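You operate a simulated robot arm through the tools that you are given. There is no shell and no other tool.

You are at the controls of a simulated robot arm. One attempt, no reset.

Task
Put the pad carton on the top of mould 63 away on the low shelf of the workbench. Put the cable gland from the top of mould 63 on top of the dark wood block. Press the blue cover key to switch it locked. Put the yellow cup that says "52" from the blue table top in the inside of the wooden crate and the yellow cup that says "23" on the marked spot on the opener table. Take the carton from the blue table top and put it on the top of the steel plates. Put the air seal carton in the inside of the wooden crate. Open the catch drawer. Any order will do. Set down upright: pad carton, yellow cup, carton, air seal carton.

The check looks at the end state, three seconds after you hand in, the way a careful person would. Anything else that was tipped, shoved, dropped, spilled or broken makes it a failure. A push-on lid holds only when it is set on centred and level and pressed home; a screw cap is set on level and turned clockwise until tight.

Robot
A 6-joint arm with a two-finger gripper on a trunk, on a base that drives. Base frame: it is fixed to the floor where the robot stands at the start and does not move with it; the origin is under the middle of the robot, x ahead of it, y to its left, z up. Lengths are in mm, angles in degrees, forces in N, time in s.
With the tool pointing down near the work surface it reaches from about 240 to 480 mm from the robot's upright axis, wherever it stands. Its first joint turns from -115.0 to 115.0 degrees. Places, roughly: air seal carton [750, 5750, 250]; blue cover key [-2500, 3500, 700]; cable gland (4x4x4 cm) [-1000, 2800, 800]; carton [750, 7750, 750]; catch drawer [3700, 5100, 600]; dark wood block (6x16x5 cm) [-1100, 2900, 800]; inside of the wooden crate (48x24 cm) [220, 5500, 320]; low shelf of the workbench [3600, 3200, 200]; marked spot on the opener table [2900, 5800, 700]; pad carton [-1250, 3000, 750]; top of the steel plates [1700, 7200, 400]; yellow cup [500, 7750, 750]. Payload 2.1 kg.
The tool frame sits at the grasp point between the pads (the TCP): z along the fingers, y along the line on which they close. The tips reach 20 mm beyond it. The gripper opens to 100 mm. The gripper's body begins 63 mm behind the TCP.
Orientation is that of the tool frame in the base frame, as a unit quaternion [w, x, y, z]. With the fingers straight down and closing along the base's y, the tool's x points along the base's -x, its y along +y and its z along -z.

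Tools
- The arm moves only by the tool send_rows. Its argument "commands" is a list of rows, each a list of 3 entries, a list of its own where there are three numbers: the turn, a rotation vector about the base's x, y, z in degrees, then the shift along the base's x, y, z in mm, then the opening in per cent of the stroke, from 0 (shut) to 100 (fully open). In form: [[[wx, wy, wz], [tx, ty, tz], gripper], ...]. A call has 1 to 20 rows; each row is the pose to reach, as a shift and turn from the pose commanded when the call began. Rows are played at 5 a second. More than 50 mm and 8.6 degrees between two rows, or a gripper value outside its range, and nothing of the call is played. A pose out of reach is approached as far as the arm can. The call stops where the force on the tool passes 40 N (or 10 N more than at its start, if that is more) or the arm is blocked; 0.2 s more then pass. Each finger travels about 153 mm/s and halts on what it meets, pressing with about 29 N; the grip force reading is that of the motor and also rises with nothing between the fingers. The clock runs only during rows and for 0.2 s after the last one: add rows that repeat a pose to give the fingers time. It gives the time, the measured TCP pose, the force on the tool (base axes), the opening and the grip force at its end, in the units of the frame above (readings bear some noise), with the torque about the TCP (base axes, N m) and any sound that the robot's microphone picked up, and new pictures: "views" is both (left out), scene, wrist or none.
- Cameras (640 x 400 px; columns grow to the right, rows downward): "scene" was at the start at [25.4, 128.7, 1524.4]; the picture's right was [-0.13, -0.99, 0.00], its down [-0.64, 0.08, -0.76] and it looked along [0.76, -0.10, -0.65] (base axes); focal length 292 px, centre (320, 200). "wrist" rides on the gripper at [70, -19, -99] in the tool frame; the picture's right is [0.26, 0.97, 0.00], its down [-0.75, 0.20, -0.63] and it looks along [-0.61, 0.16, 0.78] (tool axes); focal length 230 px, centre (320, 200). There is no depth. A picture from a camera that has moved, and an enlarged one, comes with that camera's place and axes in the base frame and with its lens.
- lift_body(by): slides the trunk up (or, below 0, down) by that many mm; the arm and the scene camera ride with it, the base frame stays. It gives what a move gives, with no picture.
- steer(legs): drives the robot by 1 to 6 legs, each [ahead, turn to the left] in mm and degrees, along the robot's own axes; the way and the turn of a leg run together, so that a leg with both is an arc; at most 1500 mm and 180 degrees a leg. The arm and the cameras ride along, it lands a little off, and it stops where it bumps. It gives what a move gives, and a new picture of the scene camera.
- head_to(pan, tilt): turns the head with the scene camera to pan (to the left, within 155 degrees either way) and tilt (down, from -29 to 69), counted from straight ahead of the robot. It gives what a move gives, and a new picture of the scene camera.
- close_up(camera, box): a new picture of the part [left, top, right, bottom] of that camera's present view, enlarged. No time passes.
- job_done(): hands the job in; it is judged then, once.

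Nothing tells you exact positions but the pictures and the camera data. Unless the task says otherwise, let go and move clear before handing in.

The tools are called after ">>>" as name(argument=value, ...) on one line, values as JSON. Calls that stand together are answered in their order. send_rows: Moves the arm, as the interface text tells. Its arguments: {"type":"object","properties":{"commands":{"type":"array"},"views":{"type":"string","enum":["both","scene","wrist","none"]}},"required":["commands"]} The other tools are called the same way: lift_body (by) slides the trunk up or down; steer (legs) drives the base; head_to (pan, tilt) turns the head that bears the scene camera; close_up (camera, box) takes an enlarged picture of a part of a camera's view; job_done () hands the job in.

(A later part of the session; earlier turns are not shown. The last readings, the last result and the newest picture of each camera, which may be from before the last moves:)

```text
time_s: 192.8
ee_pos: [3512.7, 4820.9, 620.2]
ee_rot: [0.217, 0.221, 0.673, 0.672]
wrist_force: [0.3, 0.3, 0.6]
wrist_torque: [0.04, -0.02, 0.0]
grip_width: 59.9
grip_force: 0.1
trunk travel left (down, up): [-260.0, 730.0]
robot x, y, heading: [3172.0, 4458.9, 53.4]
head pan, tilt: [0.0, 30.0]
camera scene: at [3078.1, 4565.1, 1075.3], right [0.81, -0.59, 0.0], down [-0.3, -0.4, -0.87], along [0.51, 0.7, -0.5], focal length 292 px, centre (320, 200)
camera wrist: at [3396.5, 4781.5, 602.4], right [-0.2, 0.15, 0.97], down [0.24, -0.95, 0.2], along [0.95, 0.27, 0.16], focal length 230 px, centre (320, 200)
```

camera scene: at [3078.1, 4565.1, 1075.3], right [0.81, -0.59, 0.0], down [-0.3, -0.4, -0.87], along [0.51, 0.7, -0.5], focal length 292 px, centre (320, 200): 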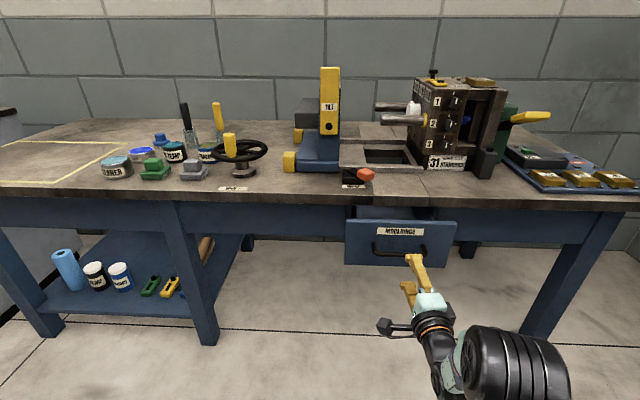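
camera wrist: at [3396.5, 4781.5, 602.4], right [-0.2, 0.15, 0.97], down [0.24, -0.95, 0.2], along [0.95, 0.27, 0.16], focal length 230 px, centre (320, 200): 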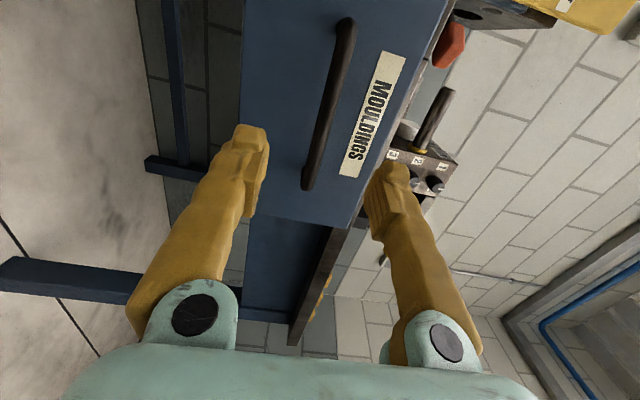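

>>> send_rows(commands=[[[0, 0, 0], [4, 19, 0], 60], [[0, 0, 0], [9, 37, 0], 60], [[0, 0, 0], [9, 37, 0], 60]], views="wrist")

```text
time_s: 193.6
ee_pos: [3530.8, 4848.2, 619.9]
ee_rot: [0.214, 0.219, 0.674, 0.672]
wrist_force: [0.5, 0.3, 0.6]
wrist_torque: [-0.01, 0.01, 0.01]
grip_width: 60.0
grip_force: 0.1
out of reach, approached as far as the arm can: row 1, 2, 3
trunk travel left (down, up): [-260.0, 730.0]
robot x, y, heading: [3173.9, 4460.2, 53.4]
head pan, tilt: [0.0, 30.0]
camera wrist: at [3415.8, 4808.2, 603.6], right [-0.2, 0.15, 0.97], down [0.24, -0.95, 0.2], along [0.95, 0.28, 0.16], focal length 230 px, centre (320, 200)
```

wrist: 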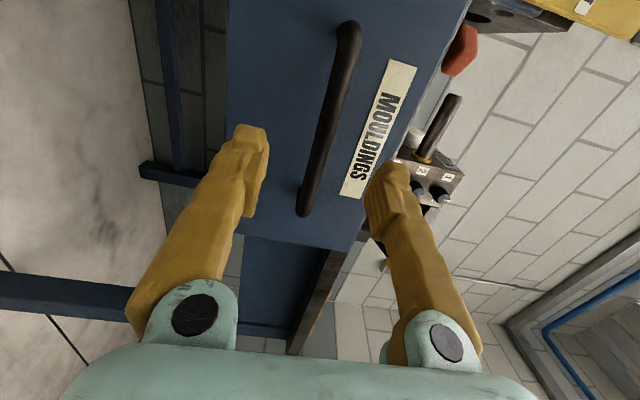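

>>> steer(legs=[[0, 2.5], [22, 0]])

>>> send_rows(commands=[[[0, 0, 0], [0, 0, 0], 60]], views="wrist")

```text
time_s: 194.8
ee_pos: [3527.0, 4881.9, 621.0]
ee_rot: [0.199, 0.204, 0.679, 0.676]
wrist_force: [0.2, 0.0, -0.2]
wrist_torque: [0.02, 0.0, 0.02]
grip_width: 60.1
grip_force: 0.1
trunk travel left (down, up): [-260.0, 730.0]
robot x, y, heading: [3182.1, 4476.6, 55.9]
head pan, tilt: [0.0, 30.0]
camera scene: at [3086.0, 4579.5, 1075.3], right [0.83, -0.56, 0.0], down [-0.28, -0.41, -0.87], along [0.48, 0.72, -0.5], focal length 292 px, centre (320, 200)
```

scene: 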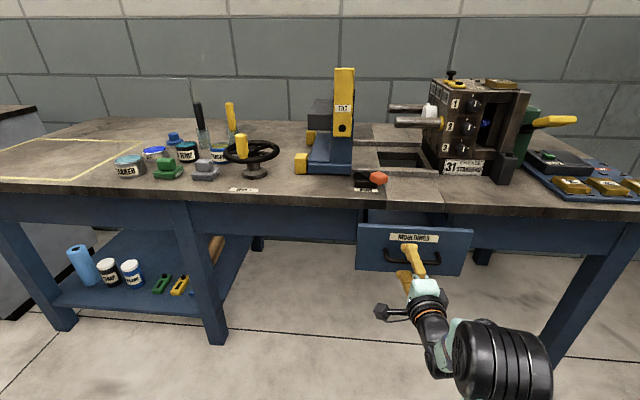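

```text
time_s: 195.2
ee_pos: [3526.7, 4880.8, 620.7]
ee_rot: [0.2, 0.204, 0.679, 0.676]
wrist_force: [0.6, 0.3, -0.2]
wrist_torque: [-0.02, 0.02, -0.01]
grip_width: 59.8
grip_force: 0.1
trunk travel left (down, up): [-260.0, 730.0]
robot x, y, heading: [3183.3, 4477.5, 56.2]
head pan, tilt: [0.0, 30.0]
camera wrist: at [3412.9, 4836.5, 603.6], right [-0.21, 0.14, 0.97], down [0.29, -0.94, 0.2], along [0.94, 0.32, 0.16], focal length 230 px, centre (320, 200)
```

wrist: 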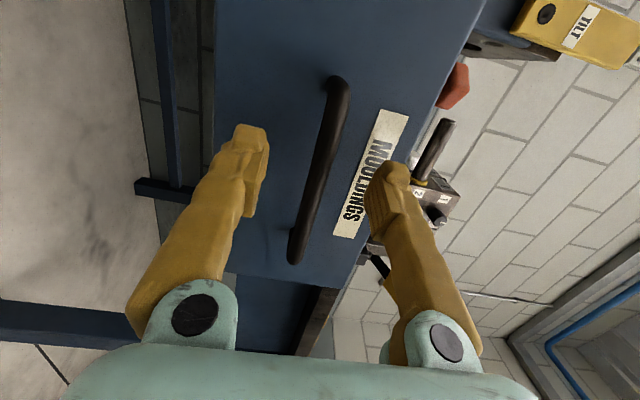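

>>> send_rows(commands=[[[0, 0, 0], [2, 2, -3], 60], [[0, 0, 0], [2, 2, -3], 20], [[0, 0, 0], [2, 2, -3], 0], [[0, 0, 0], [2, 2, -3], 0], [[0, 0, 0], [2, 2, -3], 0]], views="wrist")

```text
time_s: 196.4
ee_pos: [3527.9, 4883.2, 619.3]
ee_rot: [0.2, 0.203, 0.678, 0.677]
wrist_force: [2.4, 2.5, 10.6]
wrist_torque: [-0.03, -0.3, 0.06]
grip_width: 10.8
grip_force: 38.1
trunk travel left (down, up): [-260.0, 730.0]
robot x, y, heading: [3181.2, 4477.0, 55.9]
head pan, tilt: [0.0, 30.0]
camera wrist: at [3414.0, 4837.6, 602.3], right [-0.21, 0.14, 0.97], down [0.28, -0.94, 0.2], along [0.93, 0.32, 0.16], focal length 230 px, centre (320, 200)
```

wrist: 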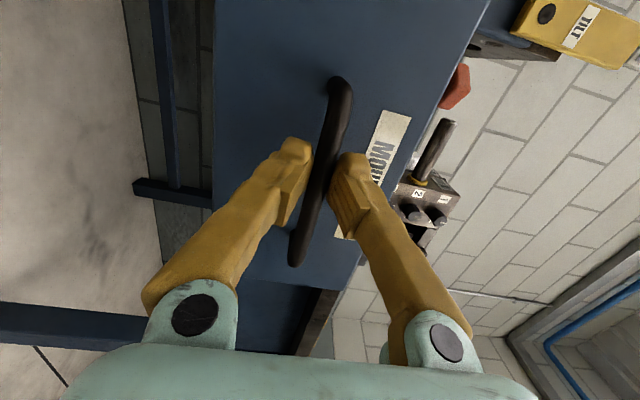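

Regripped. I pull by backing the base 90 mm.

>>> steer(legs=[[-90, 0]])

```text
time_s: 197.5
ee_pos: [3472.5, 4812.3, 618.0]
ee_rot: [0.201, 0.199, 0.681, 0.676]
wrist_force: [-25.4, 16.9, 4.7]
wrist_torque: [0.15, 0.1, 0.17]
grip_width: 10.9
grip_force: 38.2
trunk travel left (down, up): [-260.0, 730.0]
robot x, y, heading: [3133.1, 4405.0, 56.1]
head pan, tilt: [0.0, 30.0]
camera scene: at [3013.3, 4520.2, 1073.2], right [0.83, -0.56, 0.03], down [-0.26, -0.43, -0.87], along [0.49, 0.71, -0.5], focal length 292 px, centre (320, 200)
```

scene: 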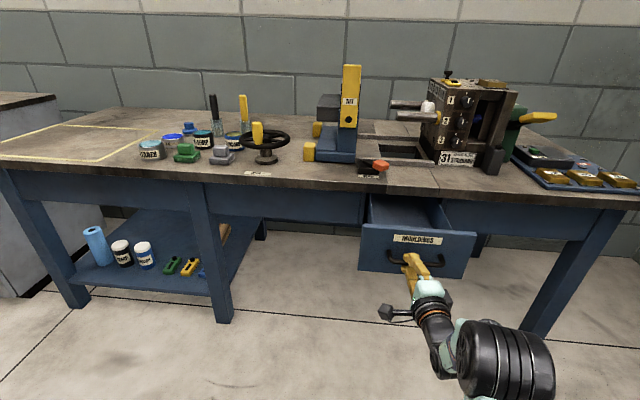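

>>> steer(legs=[[0, 0.8], [-50, 0.5]])

```text
time_s: 198.8
ee_pos: [3444.1, 4770.9, 621.0]
ee_rot: [0.187, 0.198, 0.68, 0.681]
wrist_force: [-21.9, 14.2, 17.2]
wrist_torque: [-0.05, -0.36, 0.51]
grip_width: 10.8
grip_force: 38.6
trunk travel left (down, up): [-260.0, 730.0]
robot x, y, heading: [3109.1, 4365.5, 57.8]
head pan, tilt: [0.0, 30.0]
camera scene: at [2983.6, 4472.4, 1073.6], right [0.84, -0.54, 0.02], down [-0.25, -0.43, -0.87], along [0.48, 0.73, -0.5], focal length 292 px, centre (320, 200)
```

scene: 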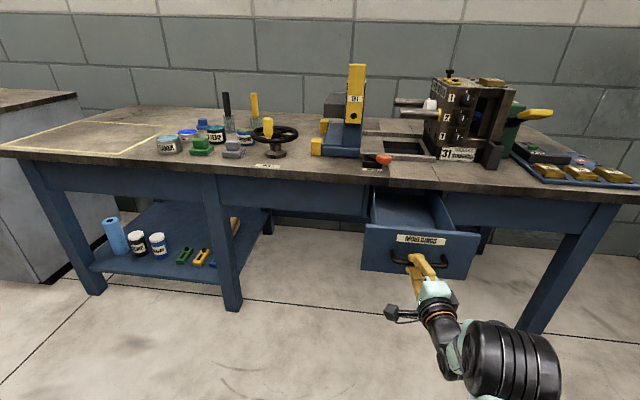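

>>> steer(legs=[[-50, 1.2]])

```text
time_s: 199.7
ee_pos: [3418.3, 4727.3, 619.1]
ee_rot: [0.174, 0.195, 0.677, 0.688]
wrist_force: [-17.3, 10.9, 23.6]
wrist_torque: [0.02, -0.46, 0.2]
grip_width: 10.5
grip_force: 37.5
trunk travel left (down, up): [-260.0, 730.0]
robot x, y, heading: [3077.8, 4319.6, 58.7]
head pan, tilt: [0.0, 30.0]
camera scene: at [2963.5, 4417.9, 1074.5], right [0.86, -0.52, 0.01], down [-0.25, -0.43, -0.87], along [0.45, 0.74, -0.5], focal length 292 px, centre (320, 200)
```

scene: 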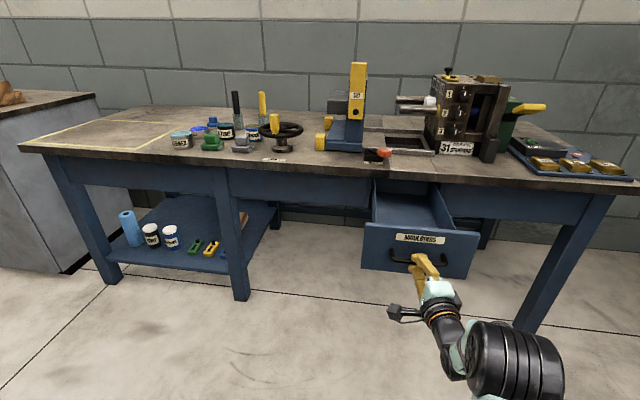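

>>> send_rows(commands=[[[0, 0, 0], [0, 0, 2], 0]], views="wrist")

>>> close_up(camera="scene", box=[320, 140, 520, 300])

```text
time_s: 200.1
ee_pos: [3429.2, 4721.0, 616.4]
ee_rot: [0.172, 0.206, 0.677, 0.685]
wrist_force: [-0.6, -0.3, 0.1]
wrist_torque: [0.01, -0.02, -0.01]
grip_width: 0.1
grip_force: 29.3
trunk travel left (down, up): [-260.0, 730.0]
robot x, y, heading: [3077.9, 4316.7, 58.7]
head pan, tilt: [0.0, 30.0]
camera wrist: at [3318.0, 4672.4, 602.5], right [-0.18, 0.11, 0.98], down [0.33, -0.93, 0.16], along [0.93, 0.35, 0.13], focal length 230 px, centre (320, 200)
```

wrist: 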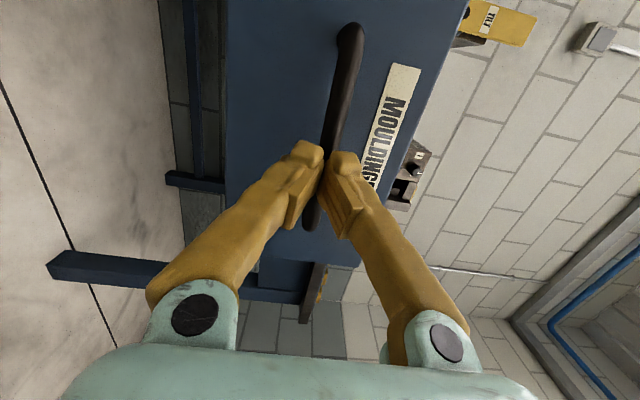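

```text
2.50 times, centred on (420, 220) of scene
camera zoom: at [2972.3, 4416.5, 1074.6], right [0.86, -0.52, 0.0], down [-0.25, -0.43, -0.87], along [0.45, 0.74, -0.5], focal length 730 px, centre (70, 150)
```

zoom: 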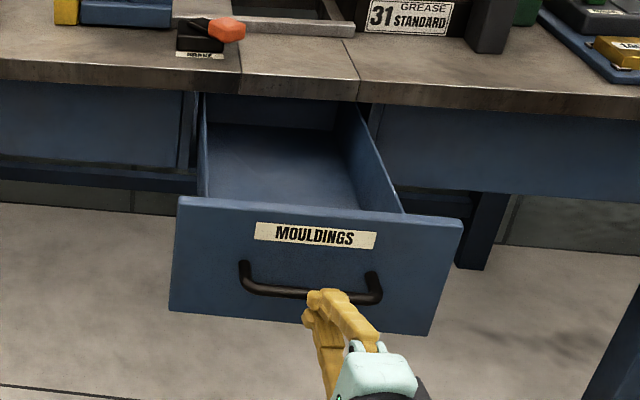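

The drawer is about 270 mm open, still with its back ~100 mm inside. I'll regrip squarely to check that it is fully out: back off and realign the base.

>>> send_rows(commands=[[[0, 0, 0], [0, 0, 0], 60], [[0, 0, 0], [0, 0, 0], 60]], views="none")

>>> steer(legs=[[-150, 0], [0, 19], [125, 0], [0, -25.5]])

>>> send_rows(commands=[[[0, 0, 0], [0, 0, 0], 60]], views="wrist")

```text
time_s: 200.7
ee_pos: [3425.0, 4726.7, 616.8]
ee_rot: [0.169, 0.201, 0.677, 0.688]
wrist_force: [-0.4, -0.5, -0.2]
wrist_torque: [-0.01, 0.03, 0.0]
grip_width: 59.8
grip_force: 0.0
trunk travel left (down, up): [-260.0, 730.0]
robot x, y, heading: [3080.7, 4316.3, 58.9]
head pan, tilt: [0.0, 30.0]
```

```text
time_s: 205.2
ee_pos: [3416.7, 4679.0, 617.8]
ee_rot: [0.204, 0.235, 0.666, 0.678]
wrist_force: [0.2, -0.3, 0.2]
wrist_torque: [0.03, 0.02, 0.02]
grip_width: 60.1
grip_force: 0.0
trunk travel left (down, up): [-260.0, 730.0]
robot x, y, heading: [3026.5, 4310.3, 53.0]
head pan, tilt: [0.0, 30.0]
camera scene: at [2937.5, 4417.6, 1075.3], right [0.8, -0.6, 0.0], down [-0.3, -0.4, -0.87], along [0.52, 0.69, -0.5], focal length 292 px, centre (320, 200)
```

scene: 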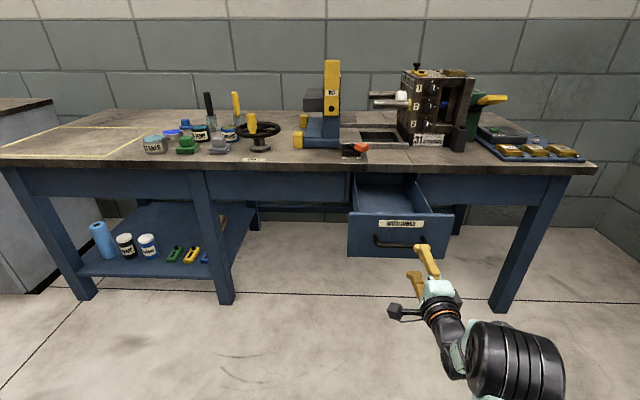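

```text
time_s: 205.6
ee_pos: [3416.9, 4679.8, 618.6]
ee_rot: [0.204, 0.235, 0.666, 0.678]
wrist_force: [-0.2, 0.2, 0.2]
wrist_torque: [0.02, 0.02, 0.0]
grip_width: 60.0
grip_force: 0.0
trunk travel left (down, up): [-260.0, 730.0]
robot x, y, heading: [3032.1, 4312.0, 52.8]
head pan, tilt: [0.0, 30.0]
camera wrist: at [3300.2, 4641.2, 603.0], right [-0.17, 0.12, 0.98], down [0.24, -0.96, 0.16], along [0.96, 0.26, 0.14], focal length 230 px, centre (320, 200)
```

wrist: 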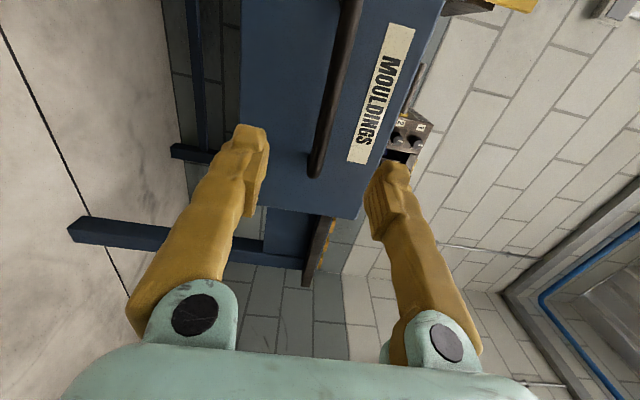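

>>> send_rows(commands=[[[0, 0, 0], [-10, 20, 0], 60], [[0, 0, 0], [-20, 40, 0], 60], [[0, 0, 0], [-20, 60, 0], 60], [[0, 0, 0], [-20, 60, 0], 60]], views="wrist")

```text
time_s: 206.6
ee_pos: [3413.5, 4724.7, 619.5]
ee_rot: [0.201, 0.23, 0.668, 0.678]
wrist_force: [0.3, -0.1, -0.4]
wrist_torque: [0.01, -0.01, 0.02]
grip_width: 60.0
grip_force: 0.1
out of reach, approached as far as the arm can: row 2, 3, 4
trunk travel left (down, up): [-260.0, 730.0]
robot x, y, heading: [3027.1, 4309.7, 53.1]
head pan, tilt: [0.0, 30.0]
camera wrist: at [3297.3, 4685.6, 605.2], right [-0.17, 0.12, 0.98], down [0.25, -0.95, 0.16], along [0.95, 0.28, 0.13], focal length 230 px, centre (320, 200)
```

wrist: 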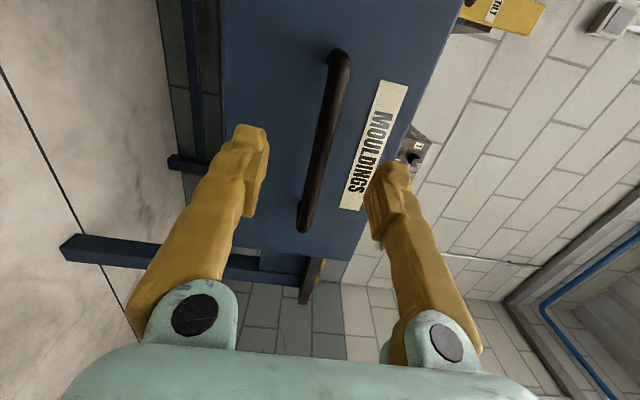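

>>> steer(legs=[[16, 0.8]])

>>> send_rows(commands=[[[0, 0, 0], [0, 0, -3], 60], [[0, 0, 0], [0, 0, -3], 20], [[0, 0, 0], [0, 0, -3], 0], [[0, 0, 0], [0, 0, -3], 0], [[0, 0, 0], [0, 0, -3], 0]], views="wrist")

```text
time_s: 207.4
ee_pos: [3417.7, 4743.1, 620.3]
ee_rot: [0.195, 0.227, 0.67, 0.68]
wrist_force: [0.4, -0.5, 0.6]
wrist_torque: [0.01, -0.02, -0.01]
grip_width: 60.2
grip_force: 0.1
trunk travel left (down, up): [-260.0, 730.0]
robot x, y, heading: [3038.0, 4319.6, 53.4]
head pan, tilt: [0.0, 30.0]
camera scene: at [2945.4, 4429.1, 1075.3], right [0.81, -0.59, 0.0], down [-0.3, -0.4, -0.87], along [0.51, 0.7, -0.5], focal length 292 px, centre (320, 200)
```

scene: 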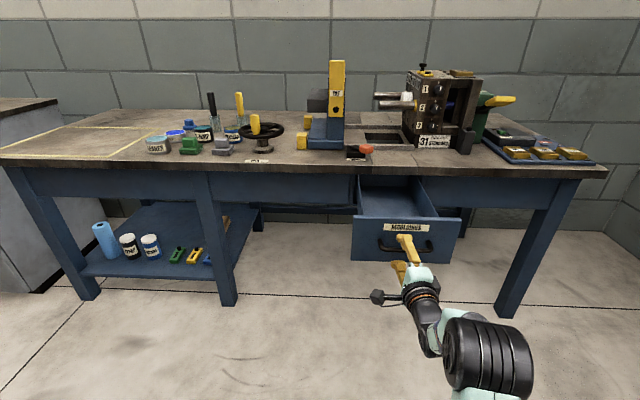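

```text
time_s: 208.6
ee_pos: [3417.4, 4742.1, 617.6]
ee_rot: [0.196, 0.226, 0.67, 0.68]
wrist_force: [-1.5, -2.3, 0.1]
wrist_torque: [-0.02, -0.01, -0.04]
grip_width: 0.2
grip_force: 29.9
trunk travel left (down, up): [-260.0, 730.0]
robot x, y, heading: [3037.3, 4322.2, 53.9]
head pan, tilt: [0.0, 30.0]
camera wrist: at [3301.8, 4701.4, 602.1], right [-0.17, 0.12, 0.98], down [0.27, -0.95, 0.17], along [0.95, 0.29, 0.13], focal length 230 px, centre (320, 200)
```

wrist: 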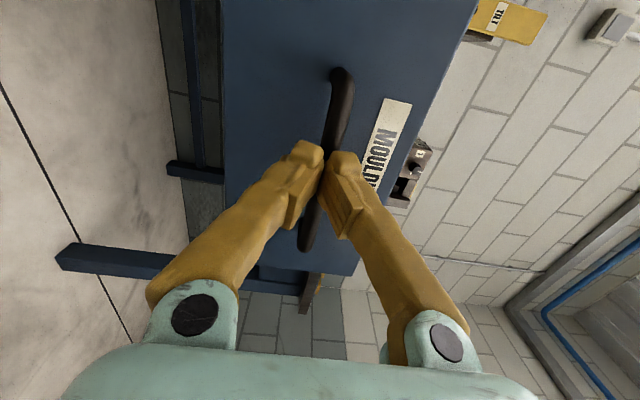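

Just short of the bar. I open, move 16 mm forward, and close again.

>>> send_rows(commands=[[[0, 0, 0], [0, 0, 0], 60], [[0, 0, 0], [0, 0, 0], 60]], views="none")

>>> steer(legs=[[16, 0]])

>>> send_rows(commands=[[[0, 0, 0], [0, 0, 0], 60], [[0, 0, 0], [0, 0, 0], 20], [[0, 0, 0], [0, 0, 0], 0], [[0, 0, 0], [0, 0, 0], 0], [[0, 0, 0], [0, 0, 0], 0]], views="wrist")

```text
time_s: 209.2
ee_pos: [3417.0, 4742.7, 617.6]
ee_rot: [0.195, 0.227, 0.67, 0.679]
wrist_force: [-0.1, 0.2, -0.8]
wrist_torque: [0.0, 0.04, 0.03]
grip_width: 60.1
grip_force: 0.1
trunk travel left (down, up): [-260.0, 730.0]
robot x, y, heading: [3040.0, 4321.2, 53.8]
head pan, tilt: [0.0, 30.0]
```

```text
time_s: 210.0
ee_pos: [3427.9, 4756.8, 617.2]
ee_rot: [0.195, 0.227, 0.669, 0.68]
wrist_force: [-0.2, 0.3, 0.5]
wrist_torque: [0.01, -0.02, -0.02]
grip_width: 60.2
grip_force: 0.0
trunk travel left (down, up): [-260.0, 730.0]
robot x, y, heading: [3052.7, 4339.4, 53.9]
head pan, tilt: [0.0, 30.0]
camera scene: at [2955.4, 4442.6, 1075.3], right [0.81, -0.59, 0.0], down [-0.3, -0.4, -0.87], along [0.51, 0.7, -0.5], focal length 292 px, centre (320, 200)
```

scene: 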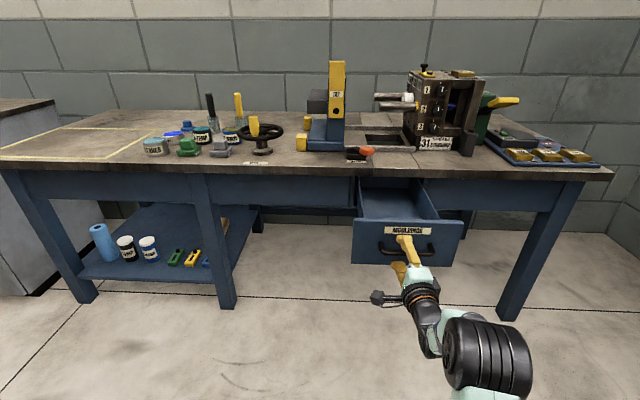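

```text
time_s: 211.2
ee_pos: [3426.5, 4755.0, 618.2]
ee_rot: [0.197, 0.226, 0.668, 0.681]
wrist_force: [3.0, 2.3, 13.6]
wrist_torque: [-0.4, -0.5, -0.08]
grip_width: 5.9
grip_force: 33.8
trunk travel left (down, up): [-260.0, 730.0]
robot x, y, heading: [3047.0, 4332.2, 53.5]
head pan, tilt: [0.0, 30.0]
camera wrist: at [3311.4, 4714.3, 604.1], right [-0.18, 0.12, 0.98], down [0.26, -0.95, 0.16], along [0.95, 0.29, 0.14], focal length 230 px, centre (320, 200)
```

wrist: 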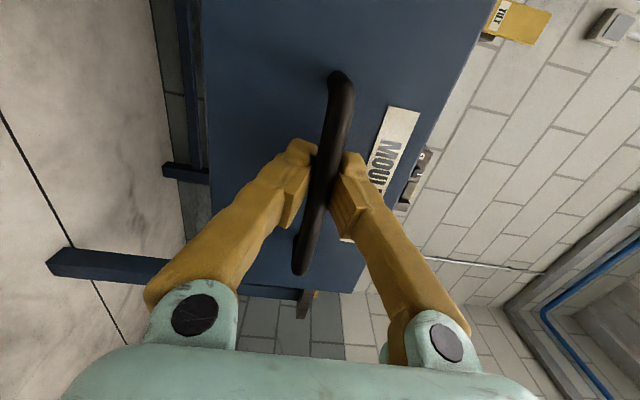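

>>> send_rows(commands=[[[0, 0, 0], [0, 0, 0], 50], [[0, 0, 0], [0, 0, 0], 50]], views="none")

>>> steer(legs=[[12, 0]])

>>> send_rows(commands=[[[0, 0, 0], [0, 0, 0], 50], [[0, 0, 0], [0, 0, 0], 20], [[0, 0, 0], [0, 0, 0], 0], [[0, 0, 0], [0, 0, 0], 0], [[0, 0, 0], [0, 0, 0], 0]], views="wrist")

```text
time_s: 211.8
ee_pos: [3426.6, 4756.1, 617.4]
ee_rot: [0.195, 0.228, 0.67, 0.679]
wrist_force: [0.0, -0.7, -0.1]
wrist_torque: [-0.01, 0.0, -0.02]
grip_width: 49.8
grip_force: 0.1
trunk travel left (down, up): [-260.0, 730.0]
robot x, y, heading: [3050.1, 4335.9, 53.7]
head pan, tilt: [0.0, 30.0]
```

```text
time_s: 212.5
ee_pos: [3433.6, 4766.0, 617.2]
ee_rot: [0.195, 0.227, 0.67, 0.679]
wrist_force: [0.4, 0.7, 0.2]
wrist_torque: [0.02, 0.01, 0.0]
grip_width: 50.0
grip_force: 0.0
trunk travel left (down, up): [-260.0, 730.0]
robot x, y, heading: [3056.1, 4346.8, 53.5]
head pan, tilt: [0.0, 30.0]
camera scene: at [2962.4, 4452.1, 1075.3], right [0.81, -0.59, 0.0], down [-0.3, -0.4, -0.87], along [0.51, 0.7, -0.5], focal length 292 px, centre (320, 200)
```

scene: 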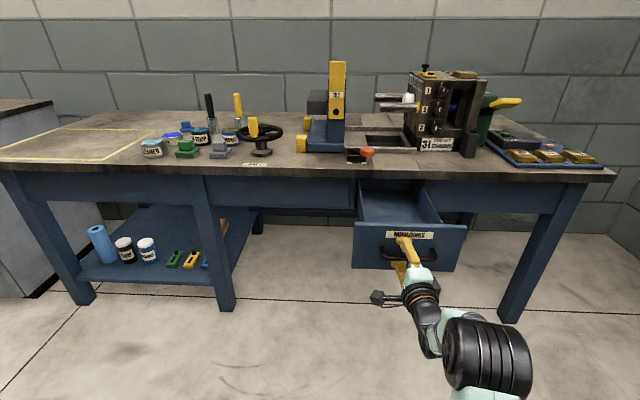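

```text
time_s: 213.7
ee_pos: [3435.2, 4764.7, 618.1]
ee_rot: [0.196, 0.226, 0.668, 0.681]
wrist_force: [1.6, 2.0, 8.8]
wrist_torque: [-0.18, -0.02, 0.04]
grip_width: 0.0
grip_force: 28.6
trunk travel left (down, up): [-260.0, 730.0]
robot x, y, heading: [3057.1, 4346.8, 53.6]
head pan, tilt: [0.0, 30.0]
camera wrist: at [3318.8, 4724.1, 603.4], right [-0.18, 0.12, 0.98], down [0.27, -0.95, 0.16], along [0.95, 0.29, 0.14], focal length 230 px, centre (320, 200)
```

wrist: 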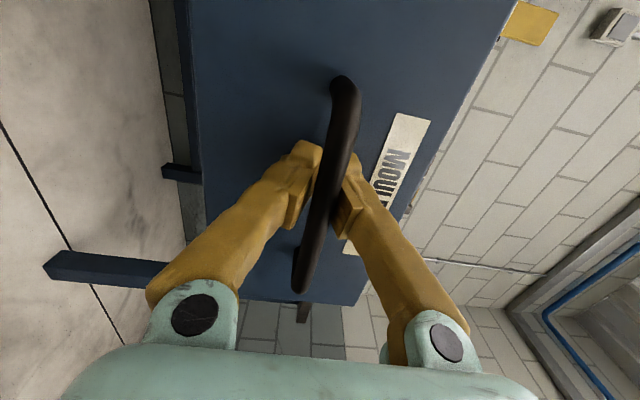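

The fingers have closed around the bar with it trapped behind the pads – a good hook. I pull back gently.

>>> steer(legs=[[-40, 0]])

>>> send_rows(commands=[[[0, 0, 0], [0, 0, 0], 0]], views="wrist")

```text
time_s: 214.6
ee_pos: [3410.3, 4733.6, 617.3]
ee_rot: [0.195, 0.227, 0.669, 0.68]
wrist_force: [-1.7, 0.3, 7.9]
wrist_torque: [-0.13, -0.03, -0.01]
grip_width: 0.0
grip_force: 29.0
trunk travel left (down, up): [-260.0, 730.0]
robot x, y, heading: [3033.1, 4310.5, 53.5]
head pan, tilt: [0.0, 30.0]
camera scene: at [2937.5, 4418.9, 1075.3], right [0.81, -0.59, 0.0], down [-0.3, -0.4, -0.87], along [0.51, 0.7, -0.5], focal length 292 px, centre (320, 200)
```

scene: 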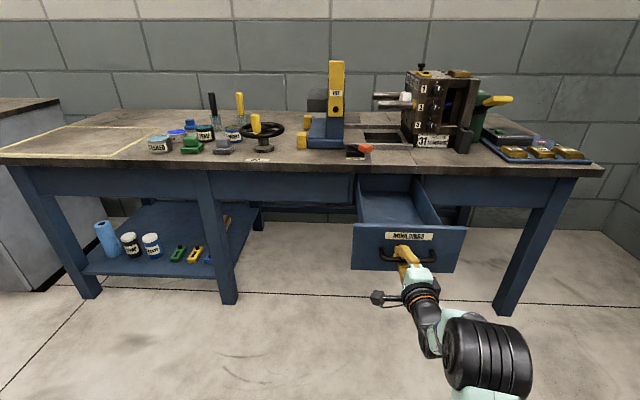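

```text
time_s: 215.0
ee_pos: [3411.3, 4733.6, 617.5]
ee_rot: [0.195, 0.227, 0.669, 0.68]
wrist_force: [1.2, 1.7, 4.7]
wrist_torque: [-0.1, 0.01, 0.05]
grip_width: 0.1
grip_force: 28.9
trunk travel left (down, up): [-260.0, 730.0]
robot x, y, heading: [3032.9, 4313.9, 53.7]
head pan, tilt: [0.0, 30.0]
camera wrist: at [3295.5, 4692.2, 602.7], right [-0.18, 0.12, 0.98], down [0.26, -0.95, 0.16], along [0.95, 0.29, 0.14], focal length 230 px, centre (320, 200)
```

wrist: 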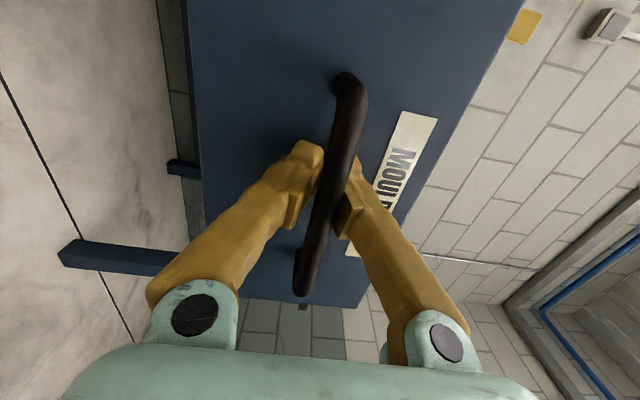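

>>> steer(legs=[[-50, 0]])

>>> close_up(camera="scene", box=[320, 140, 520, 300])

```text
time_s: 215.9
ee_pos: [3380.4, 4691.4, 619.7]
ee_rot: [0.196, 0.226, 0.668, 0.682]
wrist_force: [-0.1, 3.1, 15.5]
wrist_torque: [-0.2, -0.06, 0.06]
grip_width: 0.1
grip_force: 29.7
trunk travel left (down, up): [-260.0, 730.0]
robot x, y, heading: [3001.1, 4275.8, 53.6]
head pan, tilt: [0.0, 30.0]
camera scene: at [2906.9, 4377.9, 1075.4], right [0.81, -0.59, 0.0], down [-0.29, -0.4, -0.87], along [0.51, 0.7, -0.5], focal length 292 px, centre (320, 200)
```

scene: 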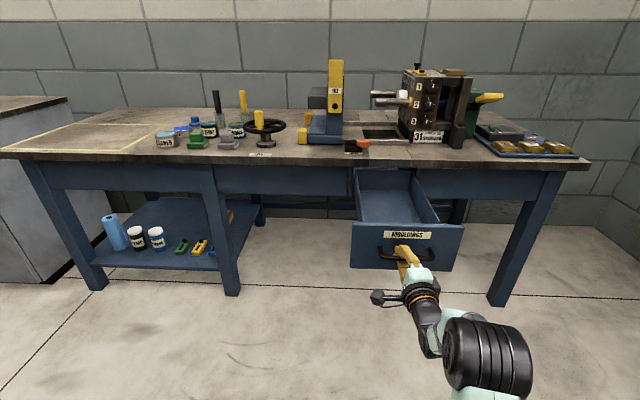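

```text
2.50 times, centred on (420, 220) of scene
camera zoom: at [2906.9, 4377.9, 1075.4], right [0.81, -0.59, 0.0], down [-0.29, -0.4, -0.87], along [0.51, 0.7, -0.5], focal length 730 px, centre (70, 150)
```

zoom: 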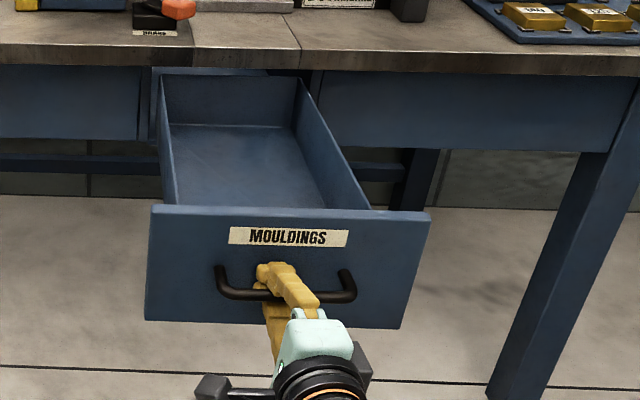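

The drawer is now well out (back wall at the bench edge). I release and back away.

>>> send_rows(commands=[[[0, 0, 0], [0, 0, -1], 60], [[0, 0, 0], [0, 0, -1], 60], [[0, 0, 0], [0, 0, -1], 60]], views="wrist")

>>> steer(legs=[[-300, 0]])

```text
time_s: 216.7
ee_pos: [3381.1, 4693.3, 618.2]
ee_rot: [0.196, 0.226, 0.67, 0.68]
wrist_force: [-0.3, -0.7, 0.3]
wrist_torque: [0.0, 0.01, -0.03]
grip_width: 59.9
grip_force: 0.1
trunk travel left (down, up): [-260.0, 730.0]
robot x, y, heading: [3000.4, 4271.9, 53.6]
head pan, tilt: [0.0, 30.0]
camera wrist: at [3266.1, 4651.7, 602.3], right [-0.18, 0.12, 0.98], down [0.27, -0.95, 0.16], along [0.95, 0.29, 0.14], focal length 230 px, centre (320, 200)
```

wrist: 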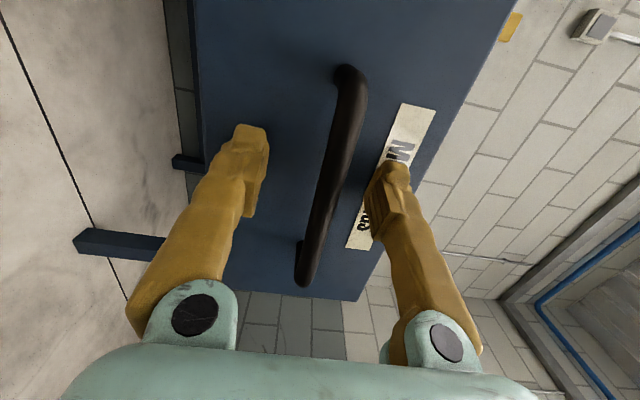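

```text
time_s: 218.8
ee_pos: [3203.9, 4446.3, 617.3]
ee_rot: [0.199, 0.228, 0.668, 0.68]
wrist_force: [-0.1, 1.5, 0.0]
wrist_torque: [-0.01, 0.01, 0.02]
grip_width: 60.1
grip_force: 0.0
trunk travel left (down, up): [-260.0, 730.0]
robot x, y, heading: [2825.0, 4031.0, 53.1]
head pan, tilt: [0.0, 30.0]
camera scene: at [2729.9, 4138.1, 1075.3], right [0.8, -0.6, 0.0], down [-0.3, -0.4, -0.87], along [0.52, 0.69, -0.5], focal length 292 px, centre (320, 200)
```

scene: 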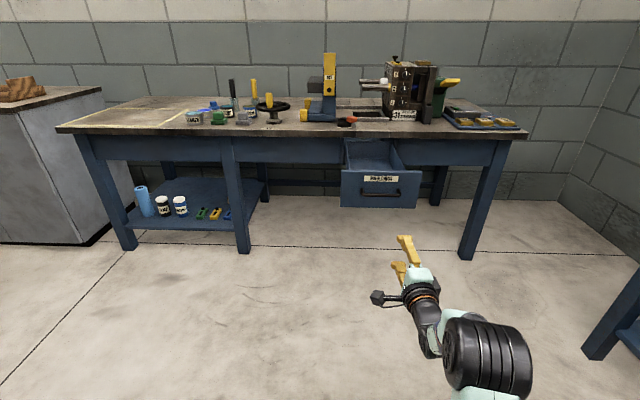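

Drawer is open. I return the tool to pointing down: roll back first, then pitch.

>>> send_rows(commands=[[[-4.7, -6.7, 0], [0, 0, 0], 60], [[-9.4, -13.4, 0], [0, 0, 0], 60], [[-14.2, -20.1, 0], [0, 0, 0], 60], [[-18.9, -26.8, 0], [0, 0, 0], 60], [[-23.6, -33.5, 0], [0, 0, 0], 60], [[-28.3, -40.2, 0], [0, 0, 0], 60], [[-33, -46.9, 0], [0, 0, 0], 60], [[-37.8, -53.6, 0], [0, 0, 0], 60], [[-42.5, -60.3, 0], [0, 0, 0], 60], [[-47.2, -67, 0], [0, 0, 0], 60], [[-51.8, -73.6, 0], [0, 0, 0], 60], [[-51.8, -73.6, 0], [0, 0, 0], 60]], views="none")

>>> send_rows(commands=[[[-6.7, 4.7, 0], [-10, -14, -8], 60], [[-13.4, 9.4, 0], [-20, -29, -16], 60], [[-20.1, 14.2, 0], [-30, -43, -24], 60], [[-26.8, 18.9, 0], [-40, -58, -32], 60], [[-33.5, 23.6, 0], [-50, -72, -40], 60], [[-40.2, 28.3, 0], [-60, -86, -48], 60], [[-46.9, 33, 0], [-70, -100, -56], 60], [[-53.6, 37.8, 0], [-80, -114, -64], 60], [[-60.3, 42.5, 0], [-90, -128, -72], 60], [[-67, 47.2, 0], [-100, -142, -80], 60], [[-73.6, 51.8, 0], [-110, -156, -88], 60], [[-73.6, 51.8, 0], [-110, -156, -88], 60]], views="none")

```text
time_s: 221.4
ee_pos: [3205.3, 4446.9, 618.8]
ee_rot: [0.62, -0.311, 0.634, 0.34]
wrist_force: [0.1, 0.6, 0.2]
wrist_torque: [0.04, 0.01, -0.01]
grip_width: 59.9
grip_force: 0.0
trunk travel left (down, up): [-260.0, 730.0]
robot x, y, heading: [2821.9, 4029.9, 53.1]
head pan, tilt: [0.0, 30.0]
```

```text
time_s: 224.0
ee_pos: [3094.9, 4292.7, 530.2]
ee_rot: [0.0, -0.44, 0.898, 0.0]
wrist_force: [0.1, -0.2, -0.8]
wrist_torque: [0.03, 0.01, 0.02]
grip_width: 60.2
grip_force: 0.0
trunk travel left (down, up): [-260.0, 730.0]
robot x, y, heading: [2817.6, 4030.2, 53.2]
head pan, tilt: [0.0, 30.0]
```

Tool is vertical again. I raise the trunk and drive along the corridor toward the blue table.

>>> lift_body(by=400)

>>> steer(legs=[[0, 37], [1018, 0], [0, 54.7], [1400, 0]])

>>> head_to(pan=-20, tilt=25)

>>> head_to(pan=60, tilt=30)

```text
time_s: 227.8
ee_pos: [3095.3, 4293.3, 930.3]
ee_rot: [0.0, -0.44, 0.898, 0.002]
wrist_force: [0.2, 0.5, -0.3]
wrist_torque: [-0.03, -0.02, 0.04]
grip_width: 60.2
grip_force: 0.1
trunk travel left (down, up): [-660.0, 330.0]
robot x, y, heading: [2822.5, 4031.2, 53.0]
head pan, tilt: [0.0, 30.0]
```

```text
time_s: 232.8
ee_pos: [2889.0, 4959.3, 947.2]
ee_rot: [0.061, -0.702, 0.709, 0.039]
wrist_force: [0.8, 0.8, -0.2]
wrist_torque: [-0.12, 0.08, 0.01]
grip_width: 59.9
grip_force: 0.1
trunk travel left (down, up): [-660.0, 330.0]
robot x, y, heading: [2813.5, 4552.9, 99.2]
head pan, tilt: [0.0, 30.0]
stopped in leg 2: the robot was blocked; the commanded pose is now the measured one
camera scene: at [2658.9, 4646.5, 1478.1], right [0.99, 0.16, 0.0], down [0.09, -0.54, -0.83], along [-0.13, 0.82, -0.55], focal length 292 px, centre (320, 200)
```

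scene: 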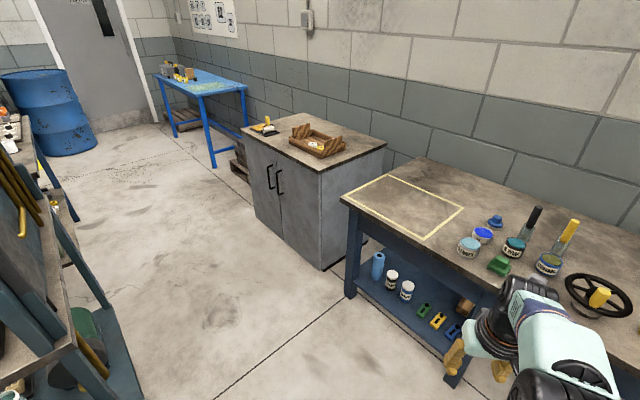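

```text
time_s: 233.6
ee_pos: [2872.0, 4942.7, 933.9]
ee_rot: [0.024, -0.704, 0.709, 0.016]
wrist_force: [0.1, -1.8, 0.0]
wrist_torque: [0.14, 0.02, 0.0]
grip_width: 60.2
grip_force: 0.0
trunk travel left (down, up): [-660.0, 330.0]
robot x, y, heading: [2818.0, 4553.8, 99.2]
head pan, tilt: [-20.0, 25.0]
camera scene: at [2699.6, 4587.3, 1483.2], right [0.98, -0.19, 0.01], down [-0.08, -0.43, -0.9], along [0.17, 0.88, -0.44], focal length 292 px, centre (320, 200)
```

scene: 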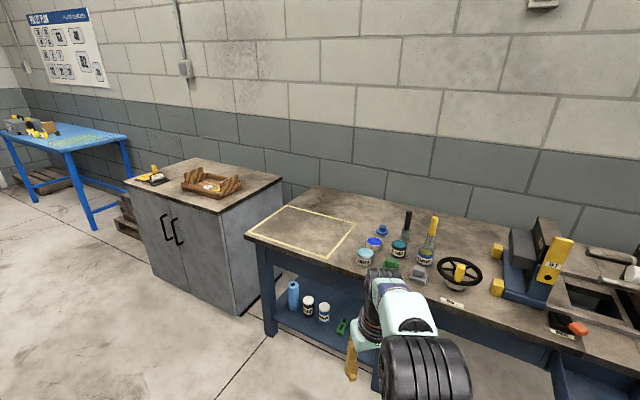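

```text
time_s: 235.2
ee_pos: [2877.9, 4915.8, 947.4]
ee_rot: [0.032, -0.703, 0.71, 0.029]
wrist_force: [0.4, 0.2, -0.7]
wrist_torque: [-0.02, -0.01, 0.01]
grip_width: 60.2
grip_force: 0.0
trunk travel left (down, up): [-660.0, 330.0]
robot x, y, heading: [2813.2, 4558.9, 99.2]
head pan, tilt: [60.0, 30.0]
camera scene: at [2603.2, 4501.7, 1475.3], right [0.35, 0.94, 0.0], down [0.47, -0.18, -0.87], along [-0.81, 0.31, -0.5], focal length 292 px, centre (320, 200)
```

scene: 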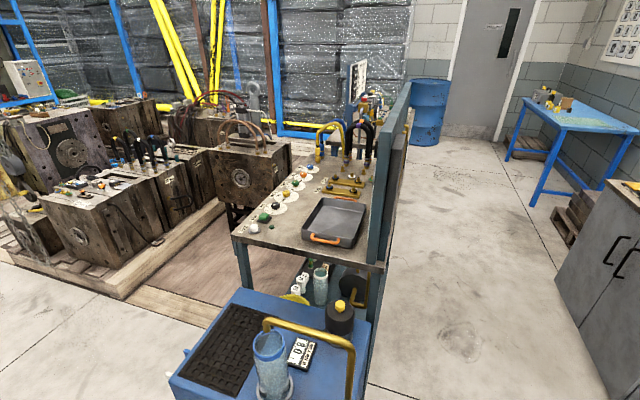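

The base was blocked by something around (2813, 4760). I look down around the base before moving.

>>> head_to(pan=0, tilt=66)

>>> head_to(pan=-60, tilt=55)

>>> head_to(pan=60, tilt=60)

```text
time_s: 236.4
ee_pos: [2877.6, 4917.5, 945.2]
ee_rot: [0.032, -0.703, 0.71, 0.029]
wrist_force: [0.1, -0.5, -0.6]
wrist_torque: [0.01, -0.01, 0.02]
grip_width: 60.0
grip_force: 0.0
trunk travel left (down, up): [-660.0, 330.0]
robot x, y, heading: [2815.1, 4550.2, 99.2]
head pan, tilt: [0.0, 66.0]
camera scene: at [2677.9, 4529.5, 1426.6], right [0.99, 0.16, 0.0], down [0.15, -0.9, -0.41], along [-0.07, 0.4, -0.91], focal length 292 px, centre (320, 200)
```

scene: 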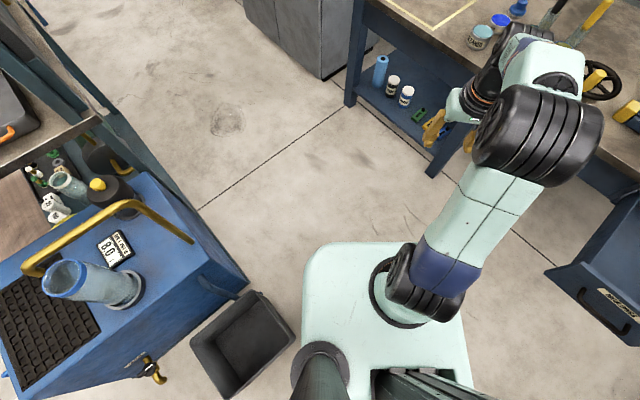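

```text
time_s: 237.8
ee_pos: [2877.2, 4917.0, 946.4]
ee_rot: [0.033, -0.703, 0.71, 0.029]
wrist_force: [0.7, -0.1, 0.0]
wrist_torque: [-0.02, 0.01, 0.0]
grip_width: 60.2
grip_force: 0.0
trunk travel left (down, up): [-660.0, 330.0]
robot x, y, heading: [2814.0, 4552.8, 99.6]
head pan, tilt: [-60.0, 55.0]
camera scene: at [2743.4, 4516.5, 1439.3], right [0.63, -0.77, 0.0], down [-0.63, -0.52, -0.57], along [0.44, 0.36, -0.82], focal length 292 px, centre (320, 200)
```

scene: 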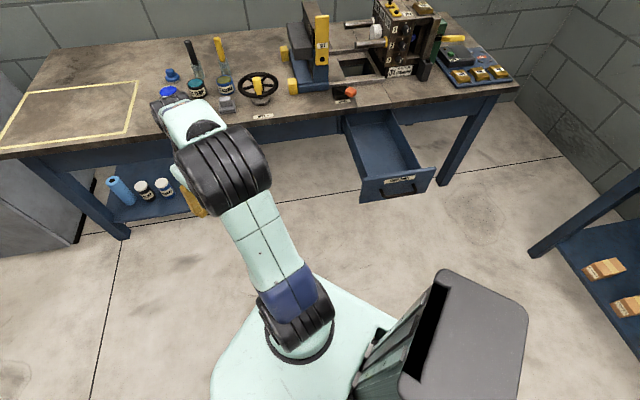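

```text
time_s: 239.8
ee_pos: [2879.5, 4915.8, 945.5]
ee_rot: [0.033, -0.704, 0.709, 0.029]
wrist_force: [0.1, -0.1, 0.1]
wrist_torque: [-0.02, 0.01, -0.01]
grip_width: 59.9
grip_force: 0.1
trunk travel left (down, up): [-660.0, 330.0]
robot x, y, heading: [2815.6, 4556.0, 99.5]
head pan, tilt: [60.0, 60.0]
camera scene: at [2625.3, 4494.4, 1433.2], right [0.35, 0.94, 0.0], down [0.81, -0.31, -0.5], along [-0.47, 0.18, -0.87], focal length 292 px, centre (320, 200)
```

scene: 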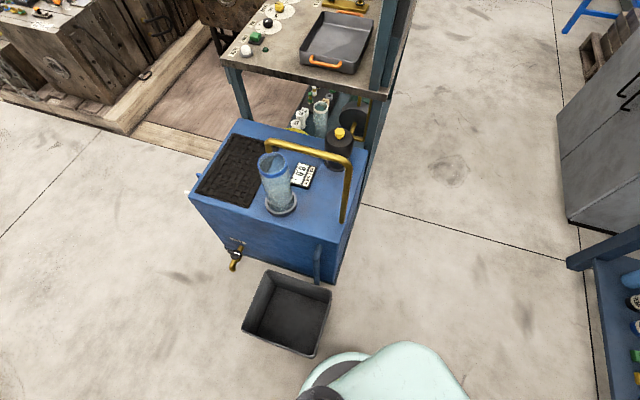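

A dark open bin stands by the blue cart at my left; I probably grazed its corner. I inspect it closely.

>>> close_up(camera="scene", box=[160, 200, 400, 400])

>>> head_to(pan=100, tilt=60)

```text
2.00 times, centred on (280, 300) of scene
camera zoom: at [2625.3, 4494.4, 1433.2], right [0.35, 0.94, 0.0], down [0.81, -0.31, -0.5], along [-0.47, 0.18, -0.87], focal length 584 px, centre (400, 0)
```

zoom: 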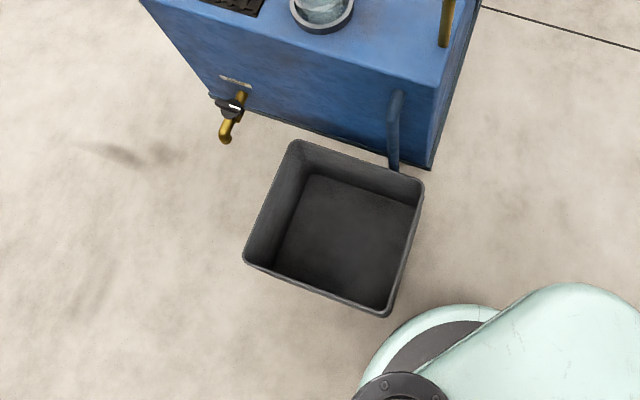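

```text
time_s: 240.8
ee_pos: [2877.5, 4917.6, 947.0]
ee_rot: [0.032, -0.703, 0.709, 0.028]
wrist_force: [0.1, 0.9, -0.2]
wrist_torque: [0.0, 0.01, -0.02]
grip_width: 60.3
grip_force: 0.2
trunk travel left (down, up): [-660.0, 330.0]
robot x, y, heading: [2812.9, 4551.3, 99.3]
head pan, tilt: [100.0, 60.0]
camera scene: at [2624.6, 4448.9, 1433.2], right [-0.33, 0.94, 0.0], down [0.82, 0.29, -0.5], along [-0.47, -0.16, -0.87], focal length 292 px, centre (320, 200)
```

scene: 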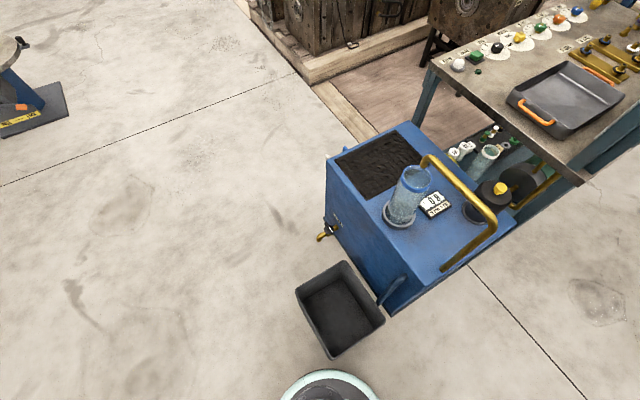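

The bin is upright and parallel to the cart as before; I back away from it and take a wider path.

>>> steer(legs=[[-350, 0], [0, -11], [800, 0], [0, 56.5]])

>>> head_to(pan=90, tilt=35)

```text
time_s: 250.3
ee_pos: [2677.5, 5327.1, 944.7]
ee_rot: [-0.019, 0.924, -0.379, -0.04]
wrist_force: [0.1, 0.4, 0.5]
wrist_torque: [0.01, 0.02, 0.01]
grip_width: 60.3
grip_force: 0.0
trunk travel left (down, up): [-660.0, 330.0]
robot x, y, heading: [2891.4, 5028.0, 145.4]
head pan, tilt: [100.0, 60.0]
camera scene: at [2838.1, 4818.1, 1433.2], right [-0.91, 0.42, 0.0], down [0.36, 0.79, -0.5], along [-0.21, -0.45, -0.87], focal length 292 px, centre (320, 200)
```

scene: 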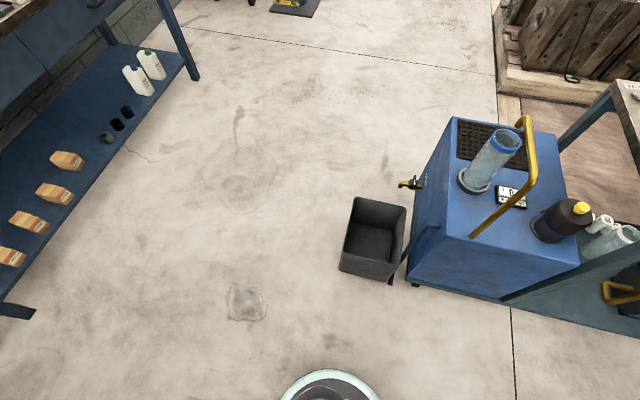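

```text
time_s: 251.2
ee_pos: [2677.8, 5325.8, 945.9]
ee_rot: [-0.019, 0.925, -0.379, -0.039]
wrist_force: [-0.2, -0.1, -0.1]
wrist_torque: [-0.02, 0.0, -0.01]
grip_width: 60.2
grip_force: 0.0
trunk travel left (down, up): [-660.0, 330.0]
robot x, y, heading: [2895.3, 5027.2, 145.4]
head pan, tilt: [90.0, 35.0]
camera scene: at [2815.9, 4806.2, 1467.4], right [-0.82, 0.57, 0.0], down [0.33, 0.47, -0.82], along [-0.47, -0.67, -0.57], focal length 292 px, centre (320, 200)
```

scene: 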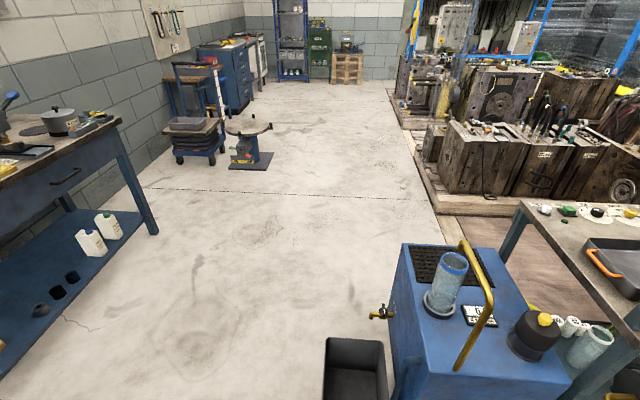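

>>> head_to(pan=95, tilt=55)

>>> close_up(camera="scene", box=[300, 150, 460, 290])

```text
time_s: 252.0
ee_pos: [2678.3, 5326.2, 947.3]
ee_rot: [-0.019, 0.925, -0.378, -0.04]
wrist_force: [0.3, 0.5, -0.5]
wrist_torque: [0.01, 0.01, 0.01]
grip_width: 60.1
grip_force: 0.1
trunk travel left (down, up): [-660.0, 330.0]
robot x, y, heading: [2895.9, 5025.8, 145.3]
head pan, tilt: [95.0, 55.0]
camera scene: at [2830.3, 4816.1, 1439.4], right [-0.87, 0.5, 0.0], down [0.41, 0.71, -0.57], along [-0.28, -0.5, -0.82], focal length 292 px, centre (320, 200)
```

scene: 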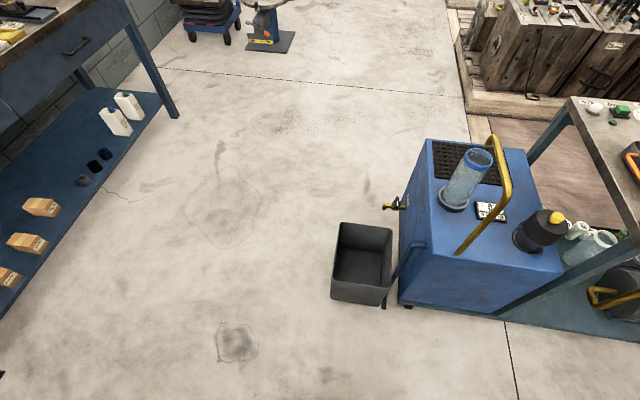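

```text
2.86 times, centred on (380, 220) of scene
camera zoom: at [2830.3, 4816.1, 1439.4], right [-0.87, 0.5, 0.0], down [0.41, 0.71, -0.57], along [-0.28, -0.5, -0.82], focal length 835 px, centre (149, 143)
```

zoom: 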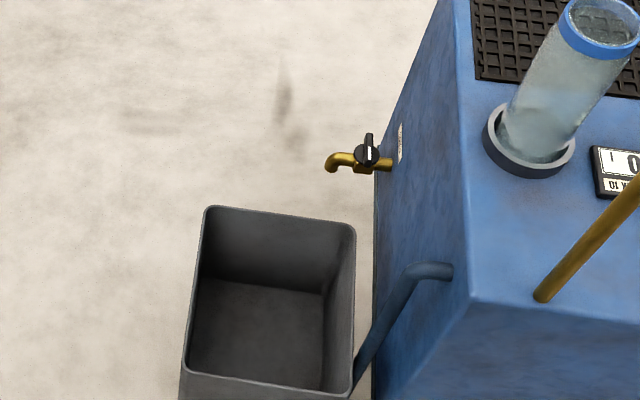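

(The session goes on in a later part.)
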